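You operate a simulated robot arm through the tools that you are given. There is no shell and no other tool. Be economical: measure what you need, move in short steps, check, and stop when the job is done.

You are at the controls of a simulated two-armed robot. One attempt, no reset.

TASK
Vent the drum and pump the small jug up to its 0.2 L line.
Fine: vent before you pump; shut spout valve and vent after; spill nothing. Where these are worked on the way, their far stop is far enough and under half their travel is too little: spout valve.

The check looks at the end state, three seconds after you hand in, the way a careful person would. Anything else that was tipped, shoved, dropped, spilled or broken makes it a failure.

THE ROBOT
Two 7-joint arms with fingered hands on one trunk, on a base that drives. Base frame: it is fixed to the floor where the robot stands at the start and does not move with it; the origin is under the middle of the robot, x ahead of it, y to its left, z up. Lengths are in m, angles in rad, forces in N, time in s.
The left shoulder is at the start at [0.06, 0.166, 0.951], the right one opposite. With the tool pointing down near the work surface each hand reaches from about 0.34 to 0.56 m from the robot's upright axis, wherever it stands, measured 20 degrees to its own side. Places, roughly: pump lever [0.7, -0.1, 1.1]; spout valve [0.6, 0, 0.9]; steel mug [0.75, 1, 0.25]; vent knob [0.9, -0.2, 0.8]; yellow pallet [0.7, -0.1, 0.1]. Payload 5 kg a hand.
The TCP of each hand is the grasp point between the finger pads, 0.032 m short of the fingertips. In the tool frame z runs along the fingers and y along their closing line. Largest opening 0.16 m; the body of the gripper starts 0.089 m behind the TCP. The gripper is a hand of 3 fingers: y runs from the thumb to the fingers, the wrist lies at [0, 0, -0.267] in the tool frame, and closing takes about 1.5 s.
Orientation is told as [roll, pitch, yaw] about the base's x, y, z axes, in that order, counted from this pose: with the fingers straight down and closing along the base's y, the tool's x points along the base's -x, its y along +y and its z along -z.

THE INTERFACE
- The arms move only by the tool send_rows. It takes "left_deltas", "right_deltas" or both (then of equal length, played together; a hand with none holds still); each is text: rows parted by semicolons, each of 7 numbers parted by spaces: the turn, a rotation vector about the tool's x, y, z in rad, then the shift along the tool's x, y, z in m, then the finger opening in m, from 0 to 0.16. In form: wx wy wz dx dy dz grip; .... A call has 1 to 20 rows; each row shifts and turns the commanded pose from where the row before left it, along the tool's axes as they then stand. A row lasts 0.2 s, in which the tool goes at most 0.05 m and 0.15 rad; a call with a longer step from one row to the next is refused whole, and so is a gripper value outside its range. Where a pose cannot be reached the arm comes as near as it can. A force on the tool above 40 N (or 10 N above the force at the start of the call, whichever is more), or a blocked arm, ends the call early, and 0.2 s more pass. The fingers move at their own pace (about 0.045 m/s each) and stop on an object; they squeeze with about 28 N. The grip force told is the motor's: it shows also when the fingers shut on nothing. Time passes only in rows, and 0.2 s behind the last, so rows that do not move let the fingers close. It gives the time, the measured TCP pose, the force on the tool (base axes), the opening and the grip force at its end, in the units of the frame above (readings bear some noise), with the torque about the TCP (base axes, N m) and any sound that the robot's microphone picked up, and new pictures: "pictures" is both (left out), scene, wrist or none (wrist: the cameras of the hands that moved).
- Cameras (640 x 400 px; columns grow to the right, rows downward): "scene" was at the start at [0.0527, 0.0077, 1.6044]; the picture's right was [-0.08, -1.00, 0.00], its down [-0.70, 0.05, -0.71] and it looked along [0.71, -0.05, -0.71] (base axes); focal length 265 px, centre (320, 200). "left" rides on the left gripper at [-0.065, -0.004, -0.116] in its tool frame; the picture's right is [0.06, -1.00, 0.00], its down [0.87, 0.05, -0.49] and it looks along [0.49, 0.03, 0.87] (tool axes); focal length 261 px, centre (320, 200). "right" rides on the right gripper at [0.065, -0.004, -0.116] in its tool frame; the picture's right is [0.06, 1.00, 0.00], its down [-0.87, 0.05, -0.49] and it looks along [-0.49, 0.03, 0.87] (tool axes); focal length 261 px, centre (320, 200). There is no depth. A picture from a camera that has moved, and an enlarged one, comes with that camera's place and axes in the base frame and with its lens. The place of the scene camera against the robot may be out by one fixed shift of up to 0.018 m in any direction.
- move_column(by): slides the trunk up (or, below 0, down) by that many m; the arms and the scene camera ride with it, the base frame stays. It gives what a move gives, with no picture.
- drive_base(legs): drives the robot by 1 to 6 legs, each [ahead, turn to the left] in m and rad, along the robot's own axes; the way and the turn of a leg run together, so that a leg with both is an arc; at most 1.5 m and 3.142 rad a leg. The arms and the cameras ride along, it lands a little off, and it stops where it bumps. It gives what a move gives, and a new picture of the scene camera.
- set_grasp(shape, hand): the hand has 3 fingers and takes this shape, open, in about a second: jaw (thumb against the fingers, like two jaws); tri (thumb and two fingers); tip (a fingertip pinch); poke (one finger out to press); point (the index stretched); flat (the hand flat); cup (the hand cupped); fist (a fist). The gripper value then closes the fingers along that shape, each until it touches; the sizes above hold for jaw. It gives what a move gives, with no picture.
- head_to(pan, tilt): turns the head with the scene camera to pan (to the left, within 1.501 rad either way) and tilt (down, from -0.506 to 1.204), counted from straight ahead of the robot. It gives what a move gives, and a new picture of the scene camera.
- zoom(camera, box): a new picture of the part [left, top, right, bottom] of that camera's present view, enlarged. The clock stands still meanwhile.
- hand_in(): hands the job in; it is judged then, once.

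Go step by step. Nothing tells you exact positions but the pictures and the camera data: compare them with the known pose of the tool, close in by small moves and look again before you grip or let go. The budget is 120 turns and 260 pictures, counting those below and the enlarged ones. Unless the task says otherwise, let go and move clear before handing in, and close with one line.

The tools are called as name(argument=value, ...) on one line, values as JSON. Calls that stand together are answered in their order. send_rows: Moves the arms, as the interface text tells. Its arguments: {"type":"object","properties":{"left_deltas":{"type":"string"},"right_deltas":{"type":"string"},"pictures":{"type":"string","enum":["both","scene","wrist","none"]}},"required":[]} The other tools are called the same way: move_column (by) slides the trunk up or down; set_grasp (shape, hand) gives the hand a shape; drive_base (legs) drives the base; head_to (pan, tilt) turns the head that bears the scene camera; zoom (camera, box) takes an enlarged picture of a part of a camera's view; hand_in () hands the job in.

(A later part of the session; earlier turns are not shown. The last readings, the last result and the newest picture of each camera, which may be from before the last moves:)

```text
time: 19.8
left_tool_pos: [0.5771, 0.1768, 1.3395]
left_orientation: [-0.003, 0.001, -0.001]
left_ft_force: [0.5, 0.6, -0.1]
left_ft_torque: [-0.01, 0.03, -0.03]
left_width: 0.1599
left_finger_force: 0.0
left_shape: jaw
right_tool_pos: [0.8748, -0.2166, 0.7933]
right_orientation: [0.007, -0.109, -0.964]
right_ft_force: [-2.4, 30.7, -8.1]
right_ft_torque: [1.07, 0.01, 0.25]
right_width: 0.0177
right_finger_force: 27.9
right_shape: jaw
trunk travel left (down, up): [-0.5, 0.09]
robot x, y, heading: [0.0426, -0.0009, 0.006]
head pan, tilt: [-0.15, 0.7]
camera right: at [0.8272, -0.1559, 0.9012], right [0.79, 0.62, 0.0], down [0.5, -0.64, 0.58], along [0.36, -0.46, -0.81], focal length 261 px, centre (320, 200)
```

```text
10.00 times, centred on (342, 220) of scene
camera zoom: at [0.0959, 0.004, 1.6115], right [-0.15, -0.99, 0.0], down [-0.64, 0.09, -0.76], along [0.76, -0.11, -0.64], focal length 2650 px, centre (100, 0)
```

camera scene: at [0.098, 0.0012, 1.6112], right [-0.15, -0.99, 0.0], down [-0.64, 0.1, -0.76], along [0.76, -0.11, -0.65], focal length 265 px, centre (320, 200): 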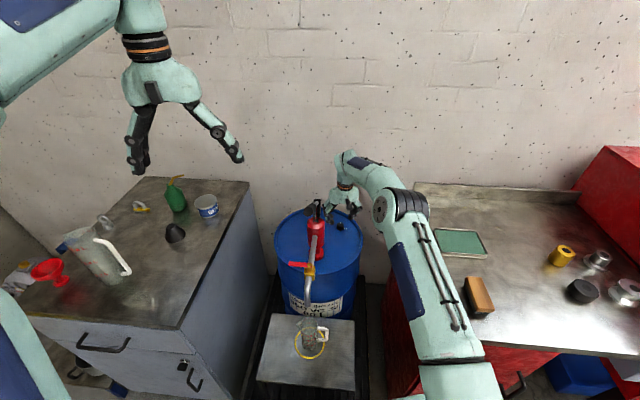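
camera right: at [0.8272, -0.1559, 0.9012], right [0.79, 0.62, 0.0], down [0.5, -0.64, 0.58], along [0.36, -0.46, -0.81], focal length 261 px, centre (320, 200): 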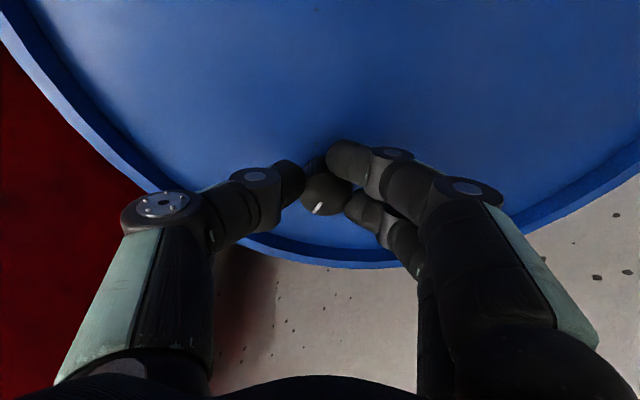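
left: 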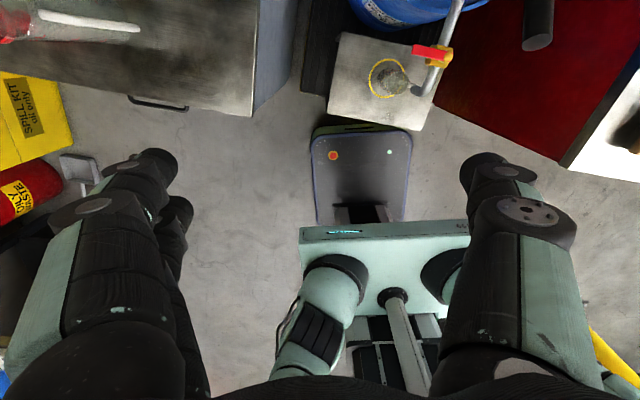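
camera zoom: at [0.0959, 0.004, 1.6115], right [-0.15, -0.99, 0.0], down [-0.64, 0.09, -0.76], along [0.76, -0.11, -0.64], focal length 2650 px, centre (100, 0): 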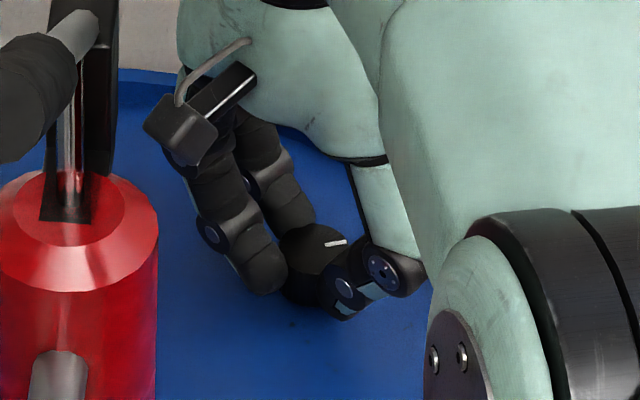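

The mark is now about 70° round, near the "vent" label. I continue a bit more and watch for the stop.

send_rows(right_deltas="0 0 0 0.0035 0.0023 0 0.015; 0.014 0 0.119 0 0 0 0.015; 0.014 0 0.119 0.001 0 0 0.015; 0.014 0 0.119 0.001 0 0 0.015; 0.014 0 0.119 0.001 0 0 0.015; 0 0 0 0 0 0 0.015", pictures="wrist")

zoom(camera="scene", box=[310, 200, 374, 240])

```text
time: 21.2
left_tool_pos: [0.5774, 0.1777, 1.3408]
left_orientation: [-0.002, 0.003, 0.004]
left_ft_force: [0.1, 1.0, 1.2]
left_ft_torque: [-0.04, 0.0, 0.0]
left_width: 0.1599
left_finger_force: 0.1
left_shape: jaw
right_tool_pos: [0.863, -0.1982, 0.7936]
right_orientation: [0.01, -0.109, -1.438]
right_ft_force: [21.8, 17.2, 3.7]
right_ft_torque: [0.14, -0.59, 0.9]
right_width: 0.0185
right_finger_force: 28.0
right_shape: jaw
right hand out of reach, approached as far as the arm can: row 2, 3, 4, 5
trunk travel left (down, up): [-0.5, 0.09]
robot x, y, heading: [0.0417, -0.0006, 0.004]
head pan, tilt: [-0.15, 0.7]
camera right: at [0.8481, -0.1207, 0.9016], right [0.98, 0.19, 0.0], down [0.16, -0.8, 0.58], along [0.12, -0.57, -0.81], focal length 261 px, centre (320, 200)
```

right: 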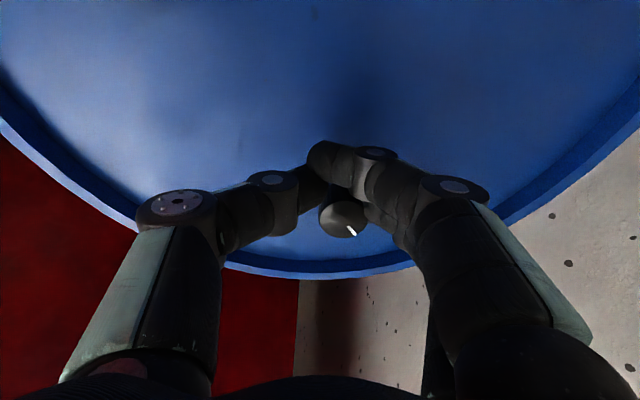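

```text
10.00 times, centred on (342, 220) of scene
camera zoom: at [0.096, 0.0042, 1.6114], right [-0.14, -0.99, 0.0], down [-0.64, 0.09, -0.76], along [0.76, -0.11, -0.64], focal length 2650 px, centre (100, 0)
```

zoom: 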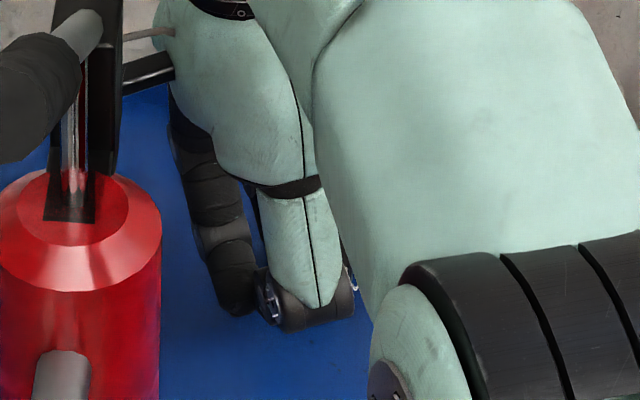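

At that yaw the arm ran out of reach and the fingers slid off the knob. I open, lift clear and look at where the mark now stands.

send_rows(right_deltas="0 0 0 0 0 0 0.06; 0 0 0 0 0 0 0.06; 0 0 0 0 0 -0.02 0.06; 0 0 0 0 0 -0.03 0.06; -0.014 0 -0.119 0 0 0 0.06; -0.014 0 -0.119 0 0 0 0.06; -0.014 0 -0.119 0 0 0 0.06; -0.014 0 -0.119 0 0 0 0.06; -0.014 0 -0.119 0 0 0 0.06; -0.014 0 -0.119 0 0 0 0.06; -0.014 0 -0.119 0 0 0 0.06; -0.014 0 -0.119 0 0 0 0.06; -0.014 0 -0.119 0 0 0 0.06; -0.014 0 -0.119 0 0 0 0.06; -0.014 0 -0.119 0 0 0 0.06; 0 0 0 0 0 0 0.06", pictures="both")

zoom(camera="scene", box=[310, 200, 374, 240])

```text
time: 22.6
left_tool_pos: [0.5795, 0.1765, 1.34]
left_orientation: [-0.002, 0.001, 0.002]
left_ft_force: [0.6, -0.2, 1.0]
left_ft_torque: [0.02, -0.06, -0.03]
left_width: 0.1601
left_finger_force: 0.1
left_shape: jaw
right_tool_pos: [0.8653, -0.1963, 0.843]
right_orientation: [0.011, -0.114, -1.215]
right_ft_force: [22.3, 1.7, -6.8]
right_ft_torque: [-0.87, 2.52, -2.01]
right_width: 0.0597
right_finger_force: 0.0
right_shape: jaw
trunk travel left (down, up): [-0.5, 0.09]
robot x, y, heading: [0.0409, 0.004, 0.004]
head pan, tilt: [-0.15, 0.7]
stopped in row 7 (right hand): the force on the tool passed its limit at 42 N (the readings are from after the stop); the commanded pose is now the measured one
camera scene: at [0.0989, 0.0016, 1.6111], right [-0.15, -0.99, 0.0], down [-0.64, 0.09, -0.76], along [0.76, -0.11, -0.65], focal length 265 px, centre (320, 200)
camera right: at [0.8333, -0.1259, 0.9502], right [0.91, 0.41, 0.01], down [0.33, -0.74, 0.59], along [0.24, -0.53, -0.81], focal length 261 px, centre (320, 200)
```

scene: 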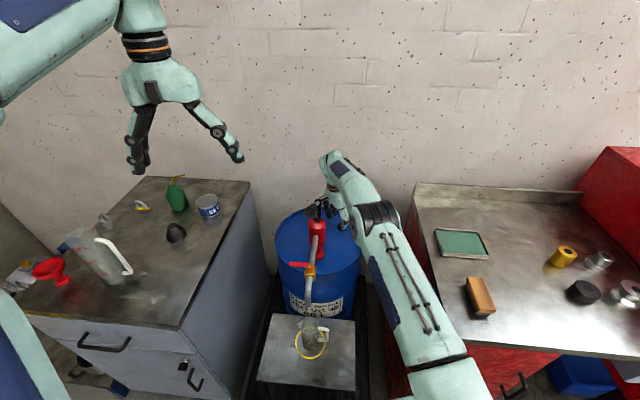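
right: 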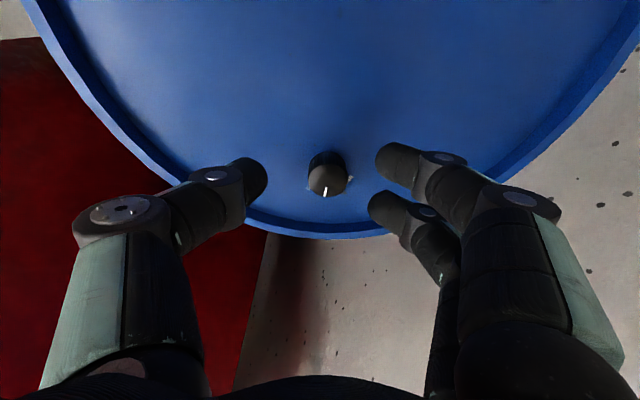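

```text
10.00 times, centred on (342, 220) of scene
camera zoom: at [0.0989, 0.0016, 1.6111], right [-0.15, -0.99, 0.0], down [-0.64, 0.09, -0.76], along [0.76, -0.11, -0.65], focal length 2650 px, centre (100, 0)
```

zoom: 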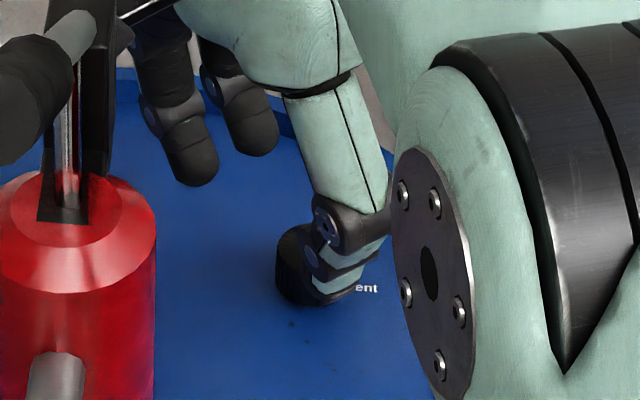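

The wrist camera mount is resting against the pump's post, so I back the hand away to the right before turning it. The mark reads roughly 75° clockwise.

send_rows(right_deltas="0 0 0 -0.021 -0.002 0 0.06; 0 0 0 -0.021 -0.002 -0.01 0.06; 0 0 0 0 0 -0.02 0.06; -0.014 0 -0.119 0 0 0 0.06; -0.014 0 -0.119 0 0 0 0.06; -0.014 0 -0.119 0 0 0 0.06; -0.014 0 -0.119 0 0 0 0.06; -0.014 0 -0.119 0 0 0 0.06; -0.014 0 -0.119 0 0 0 0.06; -0.014 0 -0.119 0 0 0 0.06; -0.014 0 -0.119 0 0 0 0.06; -0.014 0 -0.119 0 0 0 0.06; 0 0 0 0 0 0 0.06", pictures="both")

zoom(camera="scene", box=[290, 190, 386, 250])

```text
time: 25.4
left_tool_pos: [0.5778, 0.1762, 1.3405]
left_orientation: [0.0, 0.001, 0.001]
left_ft_force: [-0.2, 0.4, -0.2]
left_ft_torque: [0.02, 0.02, -0.01]
left_width: 0.1596
left_finger_force: 0.0
left_shape: jaw
right_tool_pos: [0.8711, -0.2356, 0.8797]
right_orientation: [0.009, -0.124, -0.131]
right_ft_force: [-1.3, 0.0, -0.1]
right_ft_torque: [0.01, 0.02, 0.01]
right_width: 0.0599
right_finger_force: 0.1
right_shape: jaw
trunk travel left (down, up): [-0.5, 0.09]
robot x, y, heading: [0.0408, 0.0017, 0.005]
head pan, tilt: [-0.15, 0.7]
camera scene: at [0.0956, 0.0016, 1.6114], right [-0.15, -0.99, 0.0], down [-0.64, 0.09, -0.76], along [0.76, -0.11, -0.64], focal length 265 px, centre (320, 200)
camera right: at [0.7929, -0.2289, 0.9855], right [0.07, 1.0, 0.0], down [0.8, -0.06, 0.6], along [0.6, -0.04, -0.8], focal length 261 px, centre (320, 200)
```

scene: 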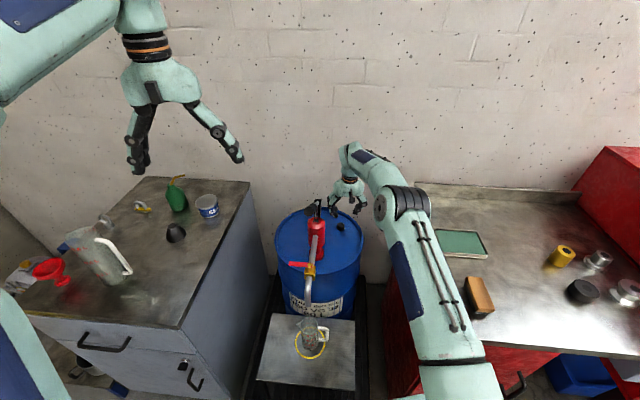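
right: 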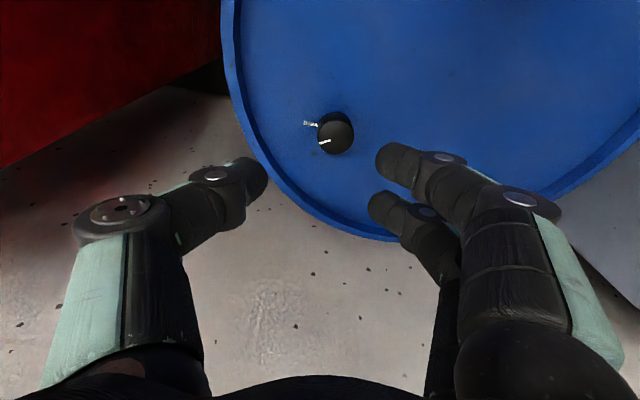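

```text
6.67 times, centred on (338, 220) of scene
camera zoom: at [0.0956, 0.0016, 1.6114], right [-0.15, -0.99, 0.0], down [-0.64, 0.09, -0.76], along [0.76, -0.11, -0.64], focal length 1767 px, centre (200, 67)
```

zoom: 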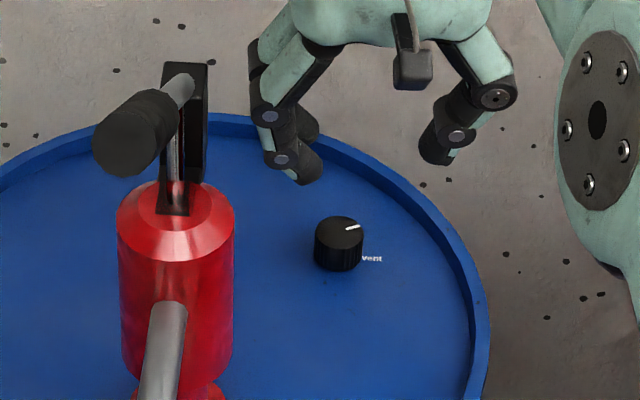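

The mark has turned about 65–70° and may not be at the stop. I regrip with the hand near yaw -0.13 and turn further clockwise.

send_rows(right_deltas="0 0 0 0.0022 0.00375 0.0216 0.06; 0 0 0 0.0022 0.00375 0.0216 0.06; 0 0 0 0.0022 0.00375 0.0216 0.06; 0 0 0 0.0022 0.00375 0.0216 0.06; 0 0 0 0 0 0 0.04; 0 0 0 0 0 0 0.02; 0 0 0 0 0 0 0.015; 0 0 0 0 0 0 0.015; 0 0 0 0 0 0 0.015", pictures="wrist")

```text
time: 27.4
left_tool_pos: [0.578, 0.176, 1.3415]
left_orientation: [0.0, -0.001, 0.001]
left_ft_force: [-0.2, -0.4, 0.5]
left_ft_torque: [0.01, -0.01, 0.0]
left_width: 0.1601
left_finger_force: 0.0
left_shape: jaw
right_tool_pos: [0.8756, -0.2206, 0.7919]
right_orientation: [0.007, -0.124, -0.135]
right_ft_force: [-0.7, -2.5, -1.0]
right_ft_torque: [-0.03, 0.04, -0.06]
right_width: 0.0191
right_finger_force: 28.6
right_shape: jaw
trunk travel left (down, up): [-0.5, 0.09]
robot x, y, heading: [0.0437, 0.0033, 0.002]
head pan, tilt: [-0.15, 0.7]
camera right: at [0.7972, -0.2137, 0.8987], right [0.07, 1.0, 0.0], down [0.8, -0.06, 0.6], along [0.59, -0.04, -0.8], focal length 261 px, centre (320, 200)
```

right: 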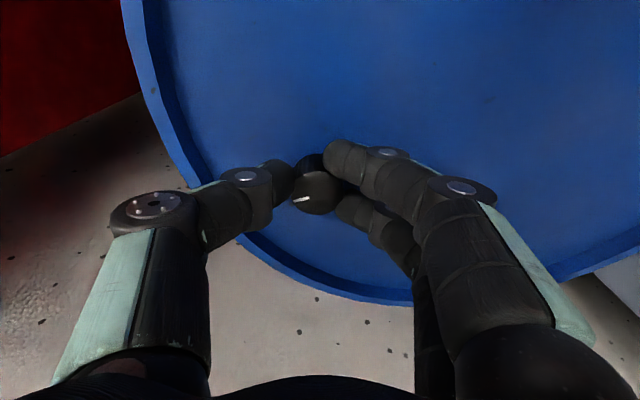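

Gripped. I turn clockwise in four steps and read the torque.

send_rows(right_deltas="0.014 0 0.119 0.001 0 0 0.015; 0.014 0 0.119 0.001 0 0 0.015; 0.014 0 0.119 0.001 0 0 0.015; 0.014 0 0.119 0.001 0 0 0.015; 0 0 0 0 0 0 0.015", pictures="wrist")

zoom(camera="scene", box=[310, 200, 374, 240])

```text
time: 28.6
left_tool_pos: [0.579, 0.1759, 1.3409]
left_orientation: [0.001, 0.003, 0.0]
left_ft_force: [-0.3, -0.6, 0.2]
left_ft_torque: [0.0, -0.01, -0.01]
left_width: 0.1598
left_finger_force: 0.1
left_shape: jaw
right_tool_pos: [0.8731, -0.2173, 0.792]
right_orientation: [0.014, -0.121, -0.615]
right_ft_force: [17.7, -1.1, 3.0]
right_ft_torque: [0.14, -0.46, 0.07]
right_width: 0.0176
right_finger_force: 28.4
right_shape: jaw
trunk travel left (down, up): [-0.5, 0.09]
robot x, y, heading: [0.0391, 0.0019, 0.005]
head pan, tilt: [-0.15, 0.7]
camera right: at [0.8069, -0.177, 0.899], right [0.52, 0.85, 0.01], down [0.68, -0.42, 0.59], along [0.51, -0.31, -0.8], focal length 261 px, centre (320, 200)
```

right: 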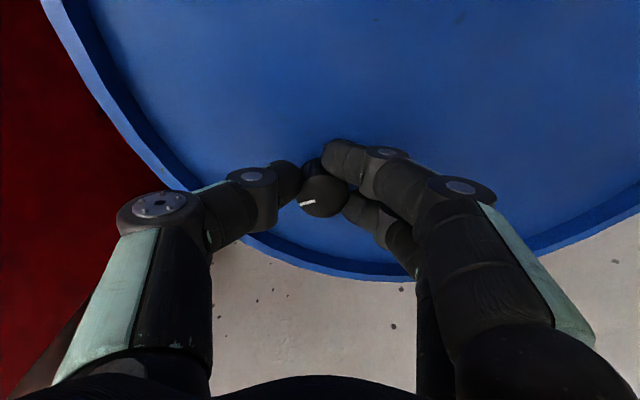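

```text
10.00 times, centred on (342, 220) of scene
camera zoom: at [0.0971, 0.0016, 1.6115], right [-0.15, -0.99, 0.0], down [-0.64, 0.09, -0.76], along [0.76, -0.11, -0.64], focal length 2650 px, centre (100, 0)
```

zoom: 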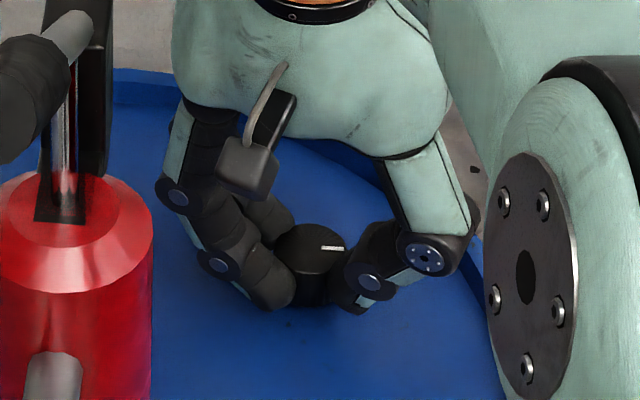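

It's still turning freely, with the mark at about 90°. I continue to yaw -0.95.

send_rows(right_deltas="0.014 0 0.119 -0.0015 0.001 0 0.015; 0.014 0 0.119 0 0 0 0.015; 0.012 0 0.1 0 0 0 0.015; 0 0 0 0 0 0 0.015", pictures="wrist")

zoom(camera="scene", box=[310, 200, 374, 240])

```text
time: 29.6
left_tool_pos: [0.5777, 0.1769, 1.3414]
left_orientation: [0.001, 0.001, 0.003]
left_ft_force: [0.1, 0.6, 0.3]
left_ft_torque: [0.0, 0.02, 0.0]
left_width: 0.1598
left_finger_force: 0.1
left_shape: jaw
right_tool_pos: [0.8735, -0.2163, 0.7925]
right_orientation: [0.011, -0.113, -0.956]
right_ft_force: [0.4, 9.0, 1.9]
right_ft_torque: [0.19, -0.14, 0.44]
right_width: 0.0166
right_finger_force: 28.1
right_shape: jaw
trunk travel left (down, up): [-0.5, 0.09]
robot x, y, heading: [0.0403, 0.0006, 0.006]
head pan, tilt: [-0.15, 0.7]
camera right: at [0.824, -0.1563, 0.899], right [0.78, 0.63, 0.0], down [0.51, -0.63, 0.59], along [0.37, -0.46, -0.81], focal length 261 px, centre (320, 200)
```

right: 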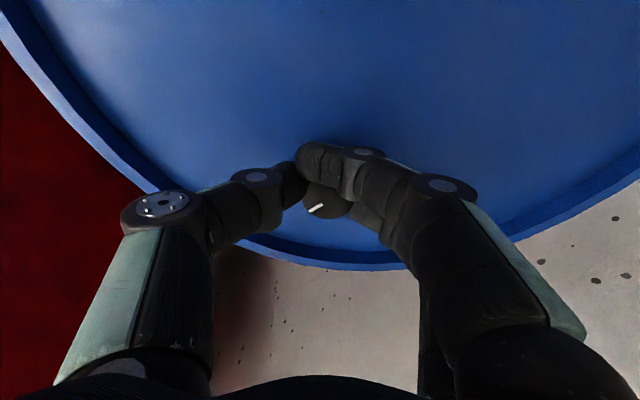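

```text
10.00 times, centred on (342, 220) of scene
camera zoom: at [0.0952, 0.0024, 1.6114], right [-0.15, -0.99, 0.0], down [-0.64, 0.09, -0.77], along [0.76, -0.11, -0.64], focal length 2650 px, centre (100, 0)
```

zoom: 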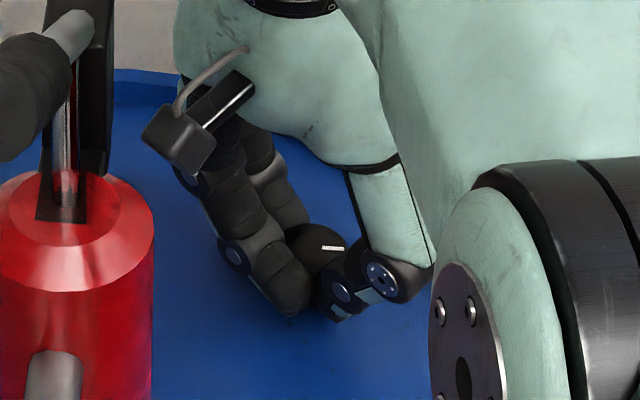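

The mark stayed put while the hand turned on with rising torque: that's the stop, at about 90°, so the vent is open. I let go, lift and swing the hand back clear.

send_rows(right_deltas="0 0 0 0 0 0 0.06; 0 0 0 0 0 0 0.06; 0 0 0 0 0 0 0.06; 0 0 0 -0.01 0 -0.02 0.06; 0 0 0 -0.01 0 -0.03 0.06; -0.012 0 -0.119 -0.005 0 -0.02 0.06; -0.012 0 -0.119 0 0 -0.02 0.06; -0.012 0 -0.119 0 0 -0.02 0.06; -0.012 0 -0.119 0 0 -0.01 0.06; -0.012 0 -0.119 0 0 0 0.06; -0.012 0 -0.119 0 0 0 0.06; -0.012 0 -0.119 0 0 0 0.06; 0 0 0 0.03 0 -0.02 0.06; 0 0 0 0.03 0 -0.02 0.06; 0 0 0 0 0 0 0.06", pictures="both")

head_to(pan=-0.08, tilt=0.85)

zoom(camera="scene", box=[270, 130, 398, 210])

```text
time: 32.8
left_tool_pos: [0.5779, 0.1752, 1.3416]
left_orientation: [0.0, 0.0, 0.0]
left_ft_force: [-0.6, 0.6, -0.1]
left_ft_torque: [-0.03, 0.03, 0.02]
left_width: 0.1597
left_finger_force: 0.1
left_shape: jaw
right_tool_pos: [0.8096, -0.2182, 0.9459]
right_orientation: [-0.003, -0.121, -0.115]
right_ft_force: [0.0, 0.1, -0.3]
right_ft_torque: [0.0, -0.01, 0.02]
right_width: 0.0597
right_finger_force: 0.1
right_shape: jaw
right hand out of reach, approached as far as the arm can: row 5
trunk travel left (down, up): [-0.5, 0.09]
robot x, y, heading: [0.0403, 0.0027, 0.002]
head pan, tilt: [-0.15, 0.7]
camera scene: at [0.096, 0.0016, 1.6114], right [-0.15, -0.99, 0.0], down [-0.64, 0.09, -0.76], along [0.76, -0.11, -0.64], focal length 265 px, centre (320, 200)
camera right: at [0.7313, -0.2121, 1.0536], right [0.05, 1.0, -0.01], down [0.81, -0.04, 0.59], along [0.59, -0.04, -0.81], focal length 261 px, centre (320, 200)
```

scene: 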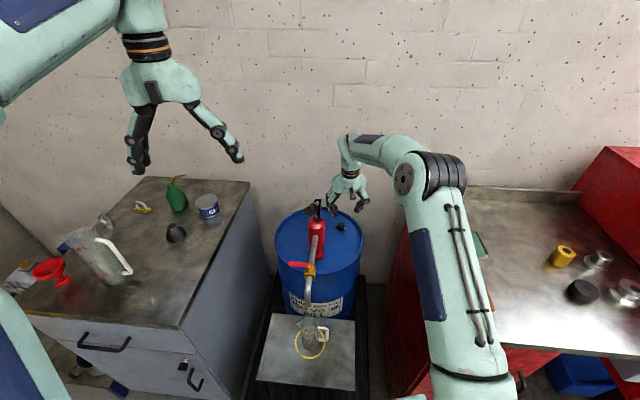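
right: 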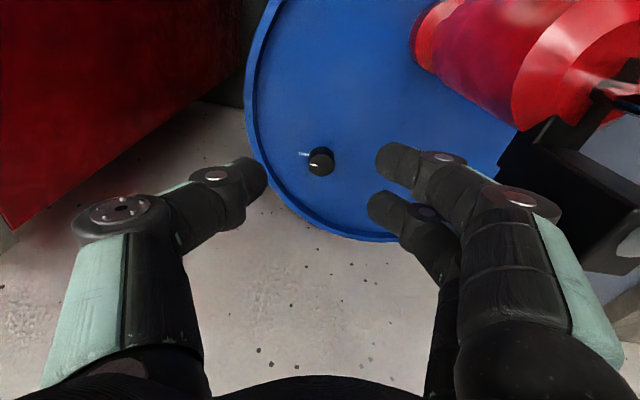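

```text
time: 33.5
left_tool_pos: [0.5777, 0.1749, 1.3415]
left_orientation: [0.001, 0.0, 0.0]
left_ft_force: [0.2, 0.3, 0.0]
left_ft_torque: [-0.03, -0.02, 0.01]
left_width: 0.1599
left_finger_force: 0.1
left_shape: jaw
right_tool_pos: [0.8086, -0.2177, 0.9466]
right_orientation: [-0.004, -0.12, -0.115]
right_ft_force: [-0.4, -0.9, 0.6]
right_ft_torque: [0.05, 0.01, -0.01]
right_width: 0.0597
right_finger_force: 0.1
right_shape: jaw
trunk travel left (down, up): [-0.5, 0.09]
robot x, y, heading: [0.0381, 0.0006, -0.001]
head pan, tilt: [-0.08, 0.85]
camera scene: at [0.0896, 0.008, 1.5992], right [-0.08, -1.0, 0.0], down [-0.75, 0.06, -0.66], along [0.66, -0.05, -0.75], focal length 265 px, centre (320, 200)
```

scene: 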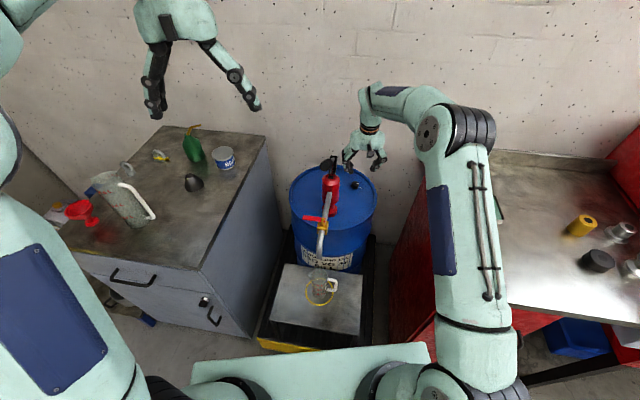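

```text
5.00 times, centred on (334, 170) of scene
camera zoom: at [0.0896, 0.008, 1.5992], right [-0.08, -1.0, 0.0], down [-0.75, 0.06, -0.66], along [0.66, -0.05, -0.75], focal length 1325 px, centre (250, 350)
```

zoom: 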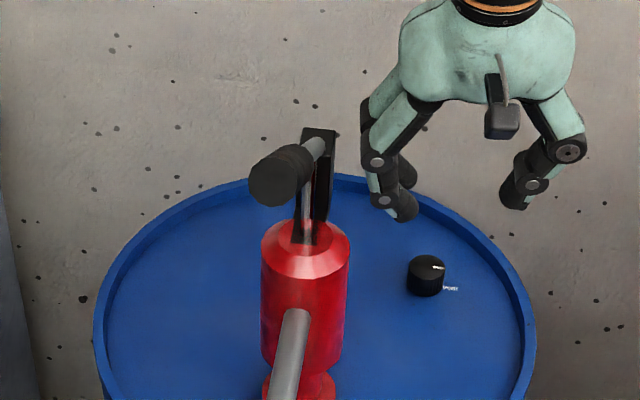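

The vent stands open with its mark at the label. Now the spout valve: its red handle points to my left and the raised lever hangs above it. I'll bring the left hand in from the left, fingers pointing right and down, so I can pinch the handle and swing it toward me.

send_rows(left_deltas="0 0 0.143 0 0 0 0.08; 0 0 0.143 0 0 0 0.08; 0 0 0.143 0 0 0 0.08; 0 0 0.143 0 0 0 0.08; 0 0 0.143 0 0 0 0.08; 0 0 0.143 0 0 0 0.08; 0 0 0.143 0 0 0 0.08; 0 0 0.143 0 0 0 0.08; 0 0 0.143 0 0 0 0.08; 0 0 0.143 0 0 0 0.08; 0 0 0.141 0 0 0 0.08; 0 -0.14 0 0 0 0 0.08; 0 -0.14 0 0 0 0 0.08; 0 -0.14 0 0 0 0 0.08; 0 -0.14 0 0 0 0 0.08; 0 -0.14 0 0 0 0 0.08; 0 -0.14 0 0 0 0 0.08; 0 0 0 0 0 0 0.08", pictures="both")

```text
time: 37.3
left_tool_pos: [0.5779, 0.1746, 1.3413]
left_orientation: [0.0, -0.842, -1.57]
left_ft_force: [0.5, -0.6, -0.1]
left_ft_torque: [0.0, 0.02, 0.0]
left_width: 0.0807
left_finger_force: 0.0
left_shape: jaw
right_tool_pos: [0.809, -0.2184, 0.9468]
right_orientation: [-0.001, -0.121, -0.117]
right_ft_force: [0.5, -0.6, 0.7]
right_ft_torque: [0.01, 0.02, 0.0]
right_width: 0.0596
right_finger_force: 0.1
right_shape: jaw
trunk travel left (down, up): [-0.5, 0.09]
robot x, y, heading: [0.04, -0.002, -0.004]
head pan, tilt: [-0.08, 0.85]
camera scene: at [0.0894, 0.0078, 1.5992], right [-0.08, -1.0, 0.0], down [-0.75, 0.06, -0.66], along [0.66, -0.05, -0.75], focal length 265 px, centre (320, 200)
camera left: at [0.5743, 0.2178, 1.466], right [-1.0, 0.04, -0.05], down [0.05, 0.95, -0.32], along [0.03, -0.32, -0.95], focal length 261 px, centre (320, 200)
```

scene: 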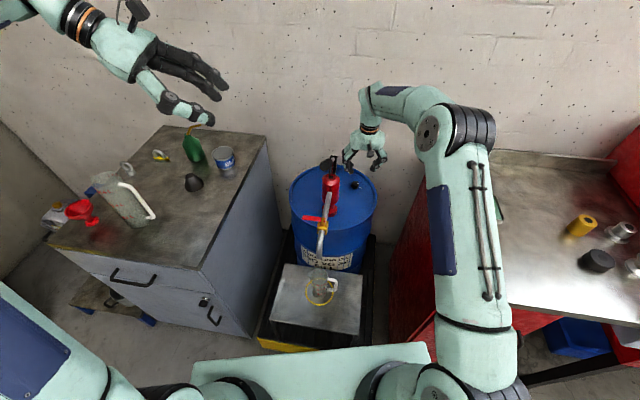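
left: 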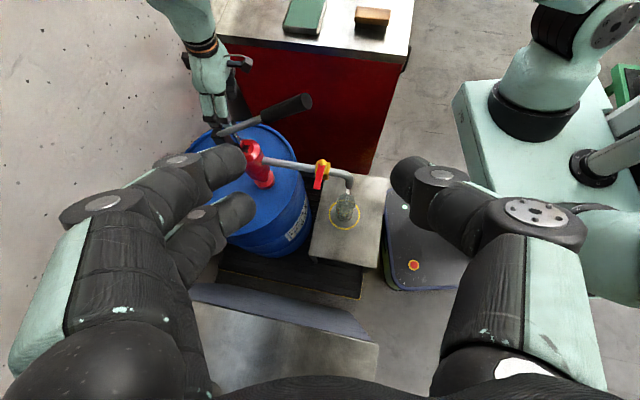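

This view gives a good fix: handle tip [0.595, 0.003, 0.92], pivot [0.584, -0.044, 0.925], lever grip end [0.596, -0.05, 1.147]. I make the left hand steeper and bring it to a pre-grip point above the handle tip.

send_rows(left_deltas="0 0.114 0 0 0 0 0.05; 0 0.114 0 0 0 0 0.05; 0 0.114 0 0 0 0 0.05; 0 0 0 0.0049 0.0018 0.038 0.05; 0 0 0 0.0049 0.0018 0.038 0.05; 0 0 0 0.0049 0.0018 0.038 0.05; 0 0 0 0.0049 0.0018 0.038 0.05; 0 0 0 0.0049 0.0018 0.038 0.05; 0 0 0 0.0049 0.0018 0.038 0.05; 0 0 0 0.0049 0.0018 0.038 0.05; 0 0 0 0.0049 0.0018 0.038 0.05; 0 0 0 0.0049 0.0018 0.038 0.05; 0 0 0 0 0 0 0.05", pictures="both")

```text
time: 40.1
left_tool_pos: [0.5929, 0.0506, 1.017]
left_orientation: [0.001, -0.5, -1.57]
left_ft_force: [-0.1, -0.8, 0.1]
left_ft_torque: [-0.01, -0.03, -0.03]
left_width: 0.0503
left_finger_force: 0.1
left_shape: jaw
right_tool_pos: [0.8081, -0.2174, 0.9459]
right_orientation: [-0.003, -0.122, -0.115]
right_ft_force: [-0.9, -0.7, -0.1]
right_ft_torque: [0.0, 0.02, 0.01]
right_width: 0.0593
right_finger_force: 0.0
right_shape: jaw
trunk travel left (down, up): [-0.5, 0.09]
robot x, y, heading: [0.0416, -0.0017, 0.006]
head pan, tilt: [-0.08, 0.85]
camera scene: at [0.0892, 0.0082, 1.5992], right [-0.08, -1.0, 0.0], down [-0.75, 0.06, -0.66], along [0.66, -0.05, -0.75], focal length 265 px, centre (320, 200)
camera left: at [0.5898, 0.0494, 1.1495], right [-1.0, 0.05, -0.03], down [0.05, 1.0, 0.02], along [0.03, 0.01, -1.0], focal length 261 px, centre (320, 200)
```

scene: 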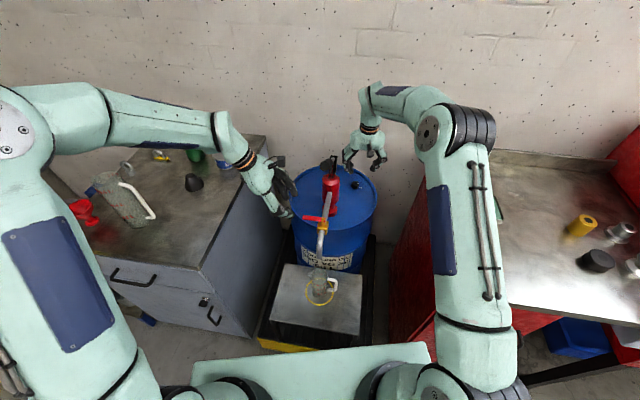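
left: 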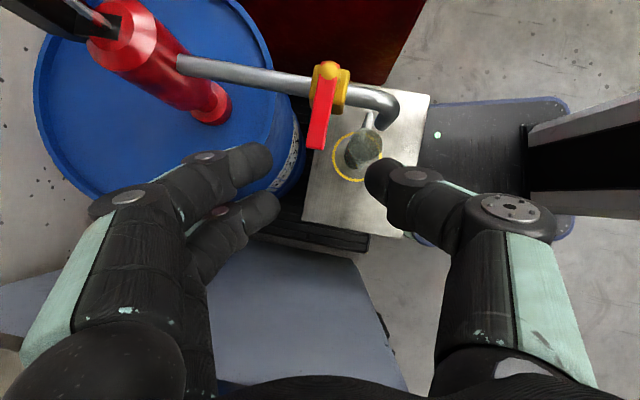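

The handle is between the finger lines. I descend to its tip with the fingers straddling it.

send_rows(left_deltas="0 0 0 -0.002 0.0003 0.035 0.05; 0 0 0 -0.002 0.0003 0.035 0.05; 0 0 0 -0.002 0.0003 0.025 0.05; 0 0 0 0 0 0 0.05", pictures="both")

zoom(camera="scene", box=[256, 170, 384, 250])

```text
time: 41.1
left_tool_pos: [0.596, 0.0007, 0.9382]
left_orientation: [0.0, -0.499, -1.57]
left_ft_force: [0.7, 0.5, -0.5]
left_ft_torque: [0.0, 0.06, 0.01]
left_width: 0.05
left_finger_force: 0.0
left_shape: jaw
right_tool_pos: [0.8084, -0.2176, 0.9473]
right_orientation: [-0.002, -0.121, -0.116]
right_ft_force: [0.0, -0.5, 0.2]
right_ft_torque: [0.02, -0.03, 0.0]
right_width: 0.0593
right_finger_force: 0.0
right_shape: jaw
trunk travel left (down, up): [-0.5, 0.09]
robot x, y, heading: [0.0391, -0.0016, -0.001]
head pan, tilt: [-0.08, 0.85]
camera scene: at [0.0894, 0.0081, 1.5992], right [-0.08, -1.0, 0.0], down [-0.75, 0.06, -0.66], along [0.66, -0.05, -0.75], focal length 265 px, centre (320, 200)
camera left: at [0.5916, -0.0024, 1.0697], right [-1.0, 0.05, -0.03], down [0.05, 1.0, 0.02], along [0.03, 0.01, -1.0], focal length 261 px, centre (320, 200)
```

scene: 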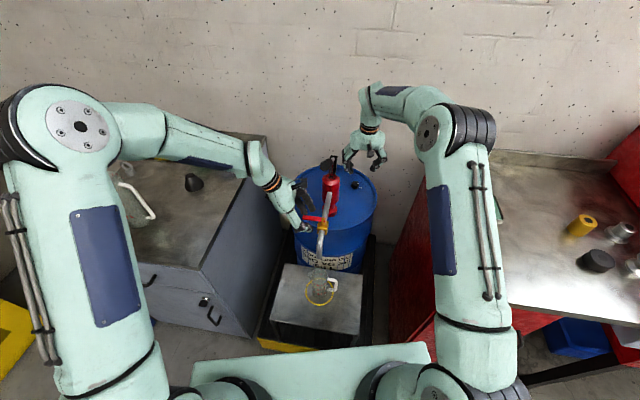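
left: 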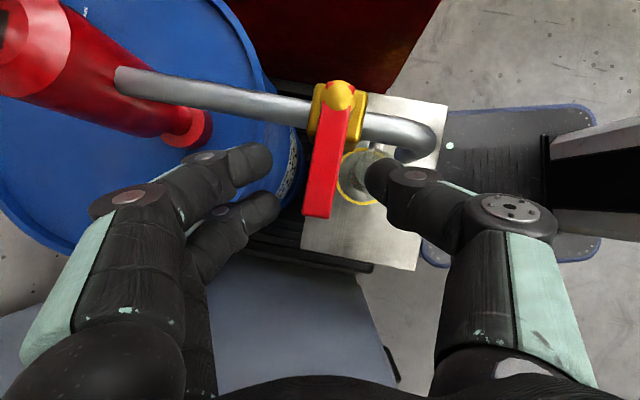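

```text
5.00 times, centred on (320, 210) of scene
camera zoom: at [0.0894, 0.0081, 1.5992], right [-0.08, -1.0, 0.0], down [-0.75, 0.06, -0.66], along [0.66, -0.05, -0.75], focal length 1325 px, centre (320, 150)
```

zoom: 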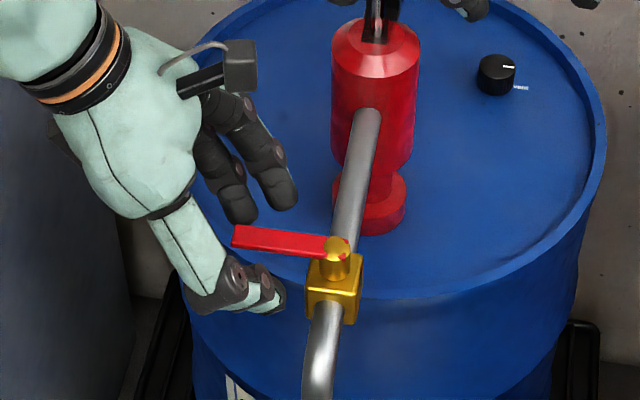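

The handle lies between thumb and fingers. I go 8 mm deeper and close.

send_rows(left_deltas="0 0 0 0 -0.002 0.008 0.05; 0 0 0 0 0 0 0.03; 0 0 0 0 0 0 0.01; 0 0 0 0 0 0 0.01; 0 0 0 0 0 0 0.01; 0 0 0 0 0 0 0.01", pictures="wrist")

```text
time: 42.5
left_tool_pos: [0.5922, -0.0033, 0.9317]
left_orientation: [0.001, -0.498, -1.571]
left_ft_force: [-0.1, -0.8, -0.1]
left_ft_torque: [0.04, -0.02, 0.0]
left_width: 0.0103
left_finger_force: 0.0
left_shape: jaw
right_tool_pos: [0.8088, -0.2175, 0.9461]
right_orientation: [-0.002, -0.12, -0.116]
right_ft_force: [-0.7, 0.6, 0.2]
right_ft_torque: [0.0, 0.0, 0.02]
right_width: 0.0597
right_finger_force: 0.0
right_shape: jaw
trunk travel left (down, up): [-0.5, 0.09]
robot x, y, heading: [0.038, -0.0019, -0.001]
head pan, tilt: [-0.08, 0.85]
camera left: at [0.589, -0.0061, 1.0633], right [-1.0, 0.05, -0.03], down [0.05, 1.0, 0.02], along [0.03, 0.01, -1.0], focal length 261 px, centre (320, 200)
```

left: 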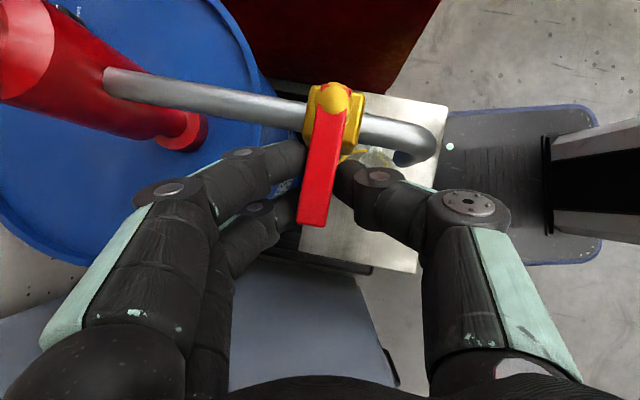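

The handle is between the fingers but not yet squeezed, so I close fully.

send_rows(left_deltas="0 0 0 0 0 0 0; 0 0 0 0 0 0 0; 0 0 0 0 0 0 0", pictures="wrist")

zoom(camera="scene", box=[276, 180, 356, 230])

```text
time: 43.3
left_tool_pos: [0.5919, -0.0038, 0.9302]
left_orientation: [-0.002, -0.498, -1.568]
left_ft_force: [-0.1, -2.1, -11.0]
left_ft_torque: [0.15, -0.01, 0.04]
left_width: 0.0
left_finger_force: 28.0
left_shape: jaw
right_tool_pos: [0.8093, -0.2185, 0.9465]
right_orientation: [-0.002, -0.119, -0.119]
right_ft_force: [-0.5, 1.2, 0.4]
right_ft_torque: [-0.01, -0.02, -0.01]
right_width: 0.0598
right_finger_force: 0.0
right_shape: jaw
trunk travel left (down, up): [-0.5, 0.09]
robot x, y, heading: [0.0379, 0.0021, 0.002]
head pan, tilt: [-0.08, 0.85]
camera left: at [0.5891, -0.0062, 1.062], right [-1.0, 0.05, -0.03], down [0.05, 1.0, 0.02], along [0.03, 0.02, -1.0], focal length 261 px, centre (320, 200)
```

left: 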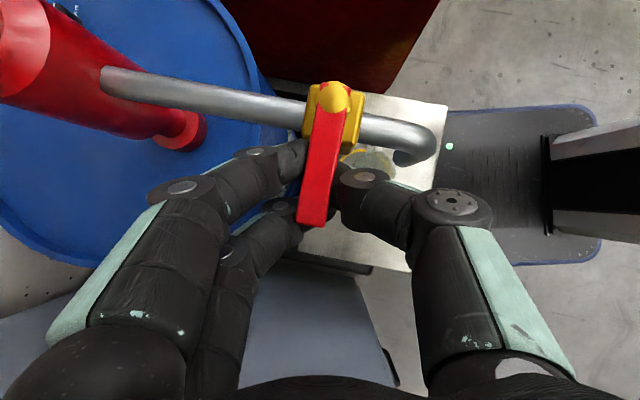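

```text
8.00 times, centred on (316, 205) of scene
camera zoom: at [0.0902, 0.0078, 1.5989], right [-0.08, -1.0, 0.0], down [-0.75, 0.06, -0.66], along [0.66, -0.05, -0.75], focal length 2120 px, centre (352, 160)
```

zoom: 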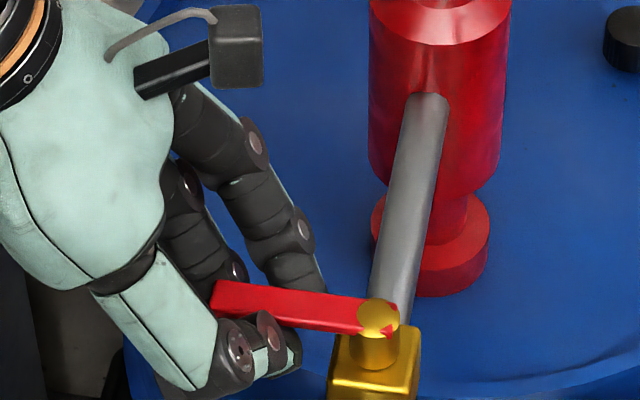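

It's gripped. I swing it counter-clockwise (handle toward me) about the pivot, three small steps first.

send_rows(left_deltas="-0.0623 0 -0.1141 0.0009 -0.0072 -0.0005 0; -0.0623 0 -0.1141 0.0009 -0.0072 -0.0005 0; -0.0623 0 -0.1141 0.0009 -0.0072 -0.0005 0; 0 0 0 0 0 0 0", pictures="wrist")

```text
time: 44.3
left_tool_pos: [0.5711, -0.0029, 0.9307]
left_orientation: [0.0, -0.498, -1.178]
left_ft_force: [2.7, -4.5, -21.8]
left_ft_torque: [0.14, 0.09, 0.11]
left_width: 0.0
left_finger_force: 28.1
left_shape: jaw
right_tool_pos: [0.8098, -0.2181, 0.9459]
right_orientation: [-0.002, -0.118, -0.118]
right_ft_force: [0.0, -1.1, -0.1]
right_ft_torque: [-0.01, -0.03, -0.02]
right_width: 0.0597
right_finger_force: 0.0
right_shape: jaw
trunk travel left (down, up): [-0.5, 0.09]
robot x, y, heading: [0.0379, 0.003, 0.002]
head pan, tilt: [-0.08, 0.85]
camera left: at [0.5685, -0.0075, 1.0627], right [-0.94, -0.33, -0.03], down [-0.33, 0.94, 0.02], along [0.02, 0.03, -1.0], focal length 261 px, centre (320, 200)
```

left: 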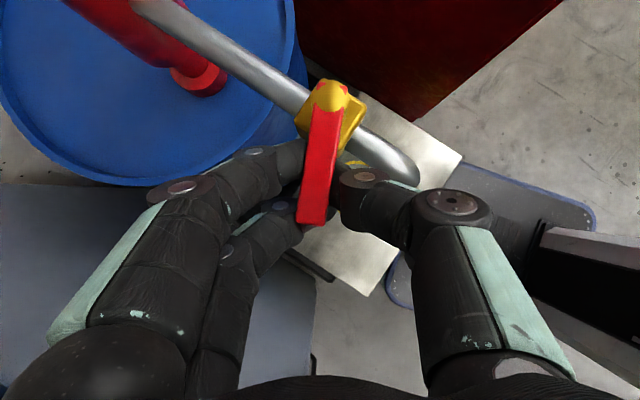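

The handle follows the hand. The pull downward shows the handle dips as it swings, so I add a little descent and go on.

send_rows(left_deltas="-0.0623 0 -0.1141 0.002 -0.0072 0.0025 0; -0.0623 0 -0.1141 0.0015 -0.0072 0.001 0; -0.0623 0 -0.1141 0.0015 -0.0072 0.001 0; -0.0623 0 -0.1141 0.0015 -0.0072 0.001 0; 0 0 0 0 0 0 0", pictures="wrist")

```text
time: 45.5
left_tool_pos: [0.5468, -0.0159, 0.9252]
left_orientation: [0.0, -0.498, -0.658]
left_ft_force: [3.4, 3.1, -0.5]
left_ft_torque: [0.07, -0.06, 0.21]
left_width: 0.0001
left_finger_force: 28.2
left_shape: jaw
right_tool_pos: [0.8091, -0.2175, 0.9457]
right_orientation: [-0.004, -0.12, -0.115]
right_ft_force: [0.6, 0.1, 0.9]
right_ft_torque: [0.02, -0.02, 0.01]
right_width: 0.0594
right_finger_force: 0.1
right_shape: jaw
trunk travel left (down, up): [-0.5, 0.09]
robot x, y, heading: [0.0372, -0.001, 0.005]
head pan, tilt: [-0.08, 0.85]
camera left: at [0.5457, -0.0203, 1.0562], right [-0.65, -0.76, -0.03], down [-0.76, 0.65, 0.02], along [0.01, 0.03, -1.0], focal length 261 px, centre (320, 200)
```

left: 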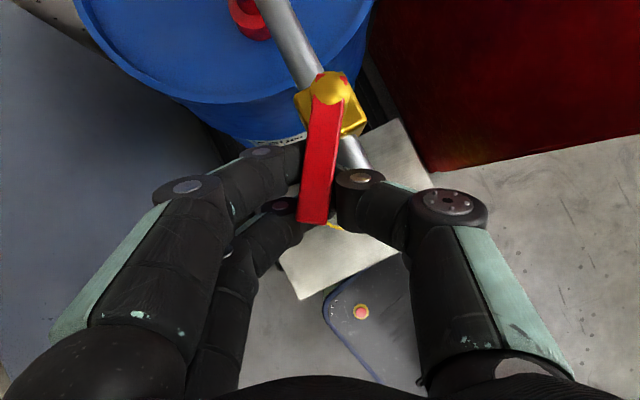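

It moves smoothly, with about 52° done. I go on to the stop.

send_rows(left_deltas="-0.0623 0 -0.1141 0.0012 -0.0072 0.0003 0; -0.0623 0 -0.1141 0.0012 -0.0072 0.0003 0; -0.0623 0 -0.1141 0.0012 -0.0072 0.0003 0; -0.0623 0 -0.1141 0.0012 -0.0072 0.0003 0; -0.0623 0 -0.1141 0.0012 -0.0072 0.0003 0; 0 0 0 0 0 0 0", pictures="both")

```text
time: 46.6
left_tool_pos: [0.5343, -0.0324, 0.9222]
left_orientation: [0.013, -0.506, -0.134]
left_ft_force: [0.1, 16.9, 12.8]
left_ft_torque: [0.52, 0.05, -0.11]
left_width: 0.0
left_finger_force: 27.8
left_shape: jaw
right_tool_pos: [0.8086, -0.2173, 0.9478]
right_orientation: [-0.004, -0.12, -0.114]
right_ft_force: [-0.1, 0.0, -0.3]
right_ft_torque: [-0.01, 0.06, 0.0]
right_width: 0.0594
right_finger_force: 0.1
right_shape: jaw
trunk travel left (down, up): [-0.5, 0.09]
robot x, y, heading: [0.0402, 0.0033, 0.008]
head pan, tilt: [-0.08, 0.85]
stopped in row 5 (left hand): the force on the tool passed its limit at 43 N (the readings are from after the stop); the commanded pose is now the measured one
camera scene: at [0.0895, 0.0095, 1.5991], right [-0.07, -1.0, 0.0], down [-0.75, 0.06, -0.66], along [0.66, -0.05, -0.75], focal length 265 px, centre (320, 200)
camera left: at [0.5347, -0.0383, 1.0534], right [-0.18, -0.98, -0.04], down [-0.98, 0.18, 0.01], along [0.0, 0.04, -1.0], focal length 261 px, centre (320, 200)
```

scene: 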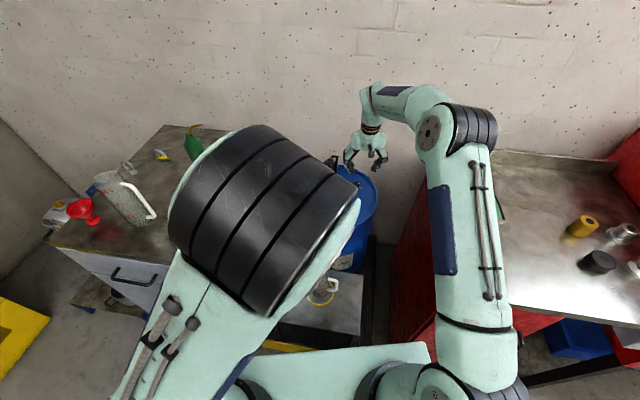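
left: 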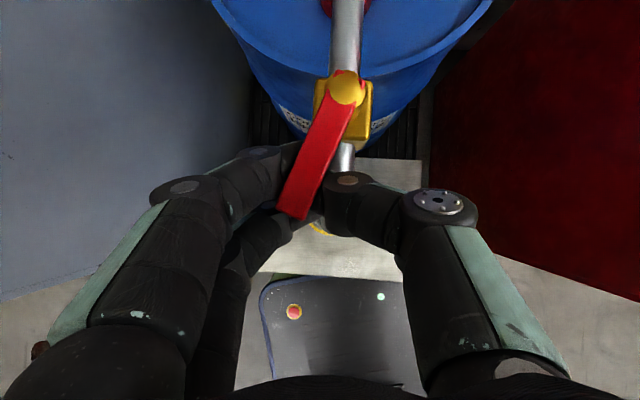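

The thumb met the pipe with the handle about 70° round, well past half travel, so the valve is open enough. I let go gently and back the left hand out to the left.

send_rows(left_deltas="0 0 0 0 0 0 0.02; 0 0 0 0 0.003 0 0.025; 0 0 0 0 0 -0.01 0.03; 0 0 0 0 0 -0.03 0.05; 0 0 0 0 0 -0.04 0.05; 0 0 0 0 0.01 -0.045 0.05; 0 0 0 0 0.03 -0.035 0.05; 0 0 0 0 0.04 -0.02 0.05; 0 0 0 0 0.04 -0.02 0.05; 0 0 0 0 0.04 0 0.05; 0 0 0 0 0.03 0 0.05; 0 0 0 0 0 0 0.05", pictures="both")

zoom(camera="scene", box=[270, 180, 366, 240])

zoom(camera="scene", box=[292, 260, 348, 310])

```text
time: 48.1
left_tool_pos: [0.5017, 0.0708, 1.0194]
left_orientation: [0.016, -0.441, 0.05]
left_ft_force: [-0.2, -1.0, 0.7]
left_ft_torque: [0.0, -0.01, 0.01]
left_width: 0.0502
left_finger_force: 0.0
left_shape: jaw
right_tool_pos: [0.8084, -0.2171, 0.9473]
right_orientation: [-0.003, -0.121, -0.114]
right_ft_force: [0.3, -0.3, 0.7]
right_ft_torque: [0.01, 0.01, -0.01]
right_width: 0.0595
right_finger_force: 0.0
right_shape: jaw
trunk travel left (down, up): [-0.5, 0.09]
robot x, y, heading: [0.0374, -0.0029, 0.01]
head pan, tilt: [-0.08, 0.85]
stopped in row 7 (left hand): the arm was blocked; the commanded pose is now the measured one
camera scene: at [0.0893, 0.0078, 1.5992], right [-0.07, -1.0, 0.0], down [-0.75, 0.06, -0.66], along [0.66, -0.05, -0.75], focal length 265 px, centre (320, 200)
camera left: at [0.5118, 0.0645, 1.1508], right [0.0, -1.0, -0.04], down [-1.0, -0.01, 0.07], along [-0.07, 0.04, -1.0], focal length 261 px, centre (320, 200)
```

scene: 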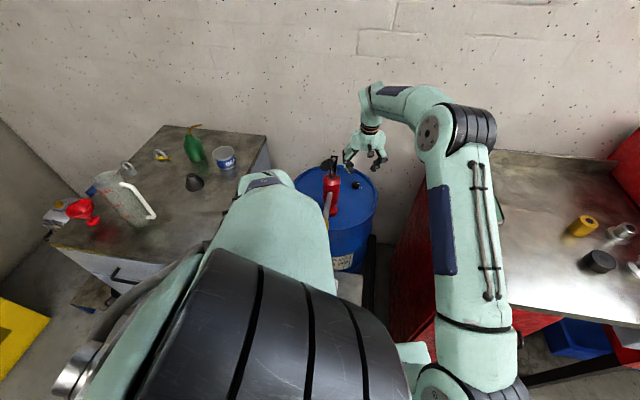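
left: 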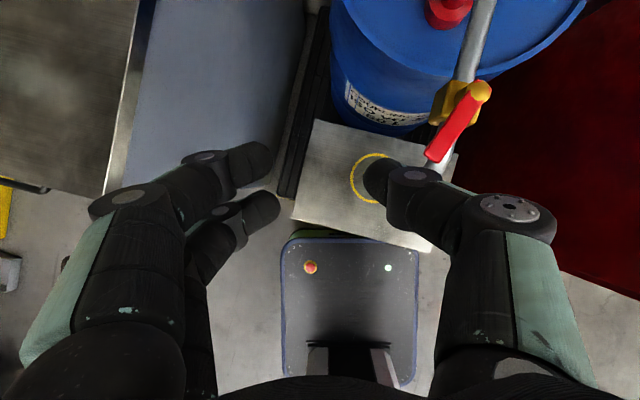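

```text
6.67 times, centred on (318, 210) of scene
camera zoom: at [0.0893, 0.0078, 1.5992], right [-0.07, -1.0, 0.0], down [-0.75, 0.06, -0.66], along [0.66, -0.05, -0.75], focal length 1767 px, centre (333, 133)
```

zoom: 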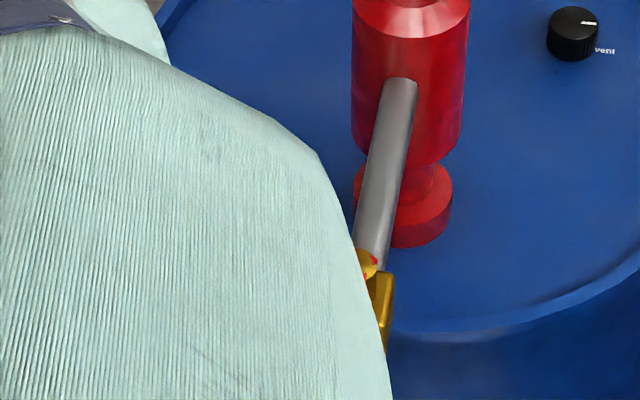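

```text
8.00 times, centred on (320, 285) of scene
camera zoom: at [0.0893, 0.0078, 1.5992], right [-0.07, -1.0, 0.0], down [-0.75, 0.06, -0.66], along [0.66, -0.05, -0.75], focal length 2120 px, centre (320, -480)
```

zoom: 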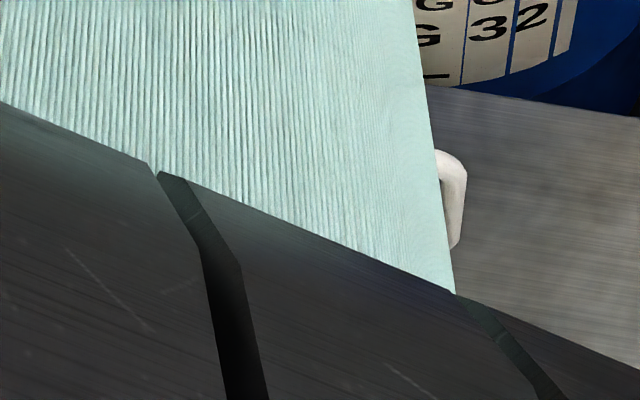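

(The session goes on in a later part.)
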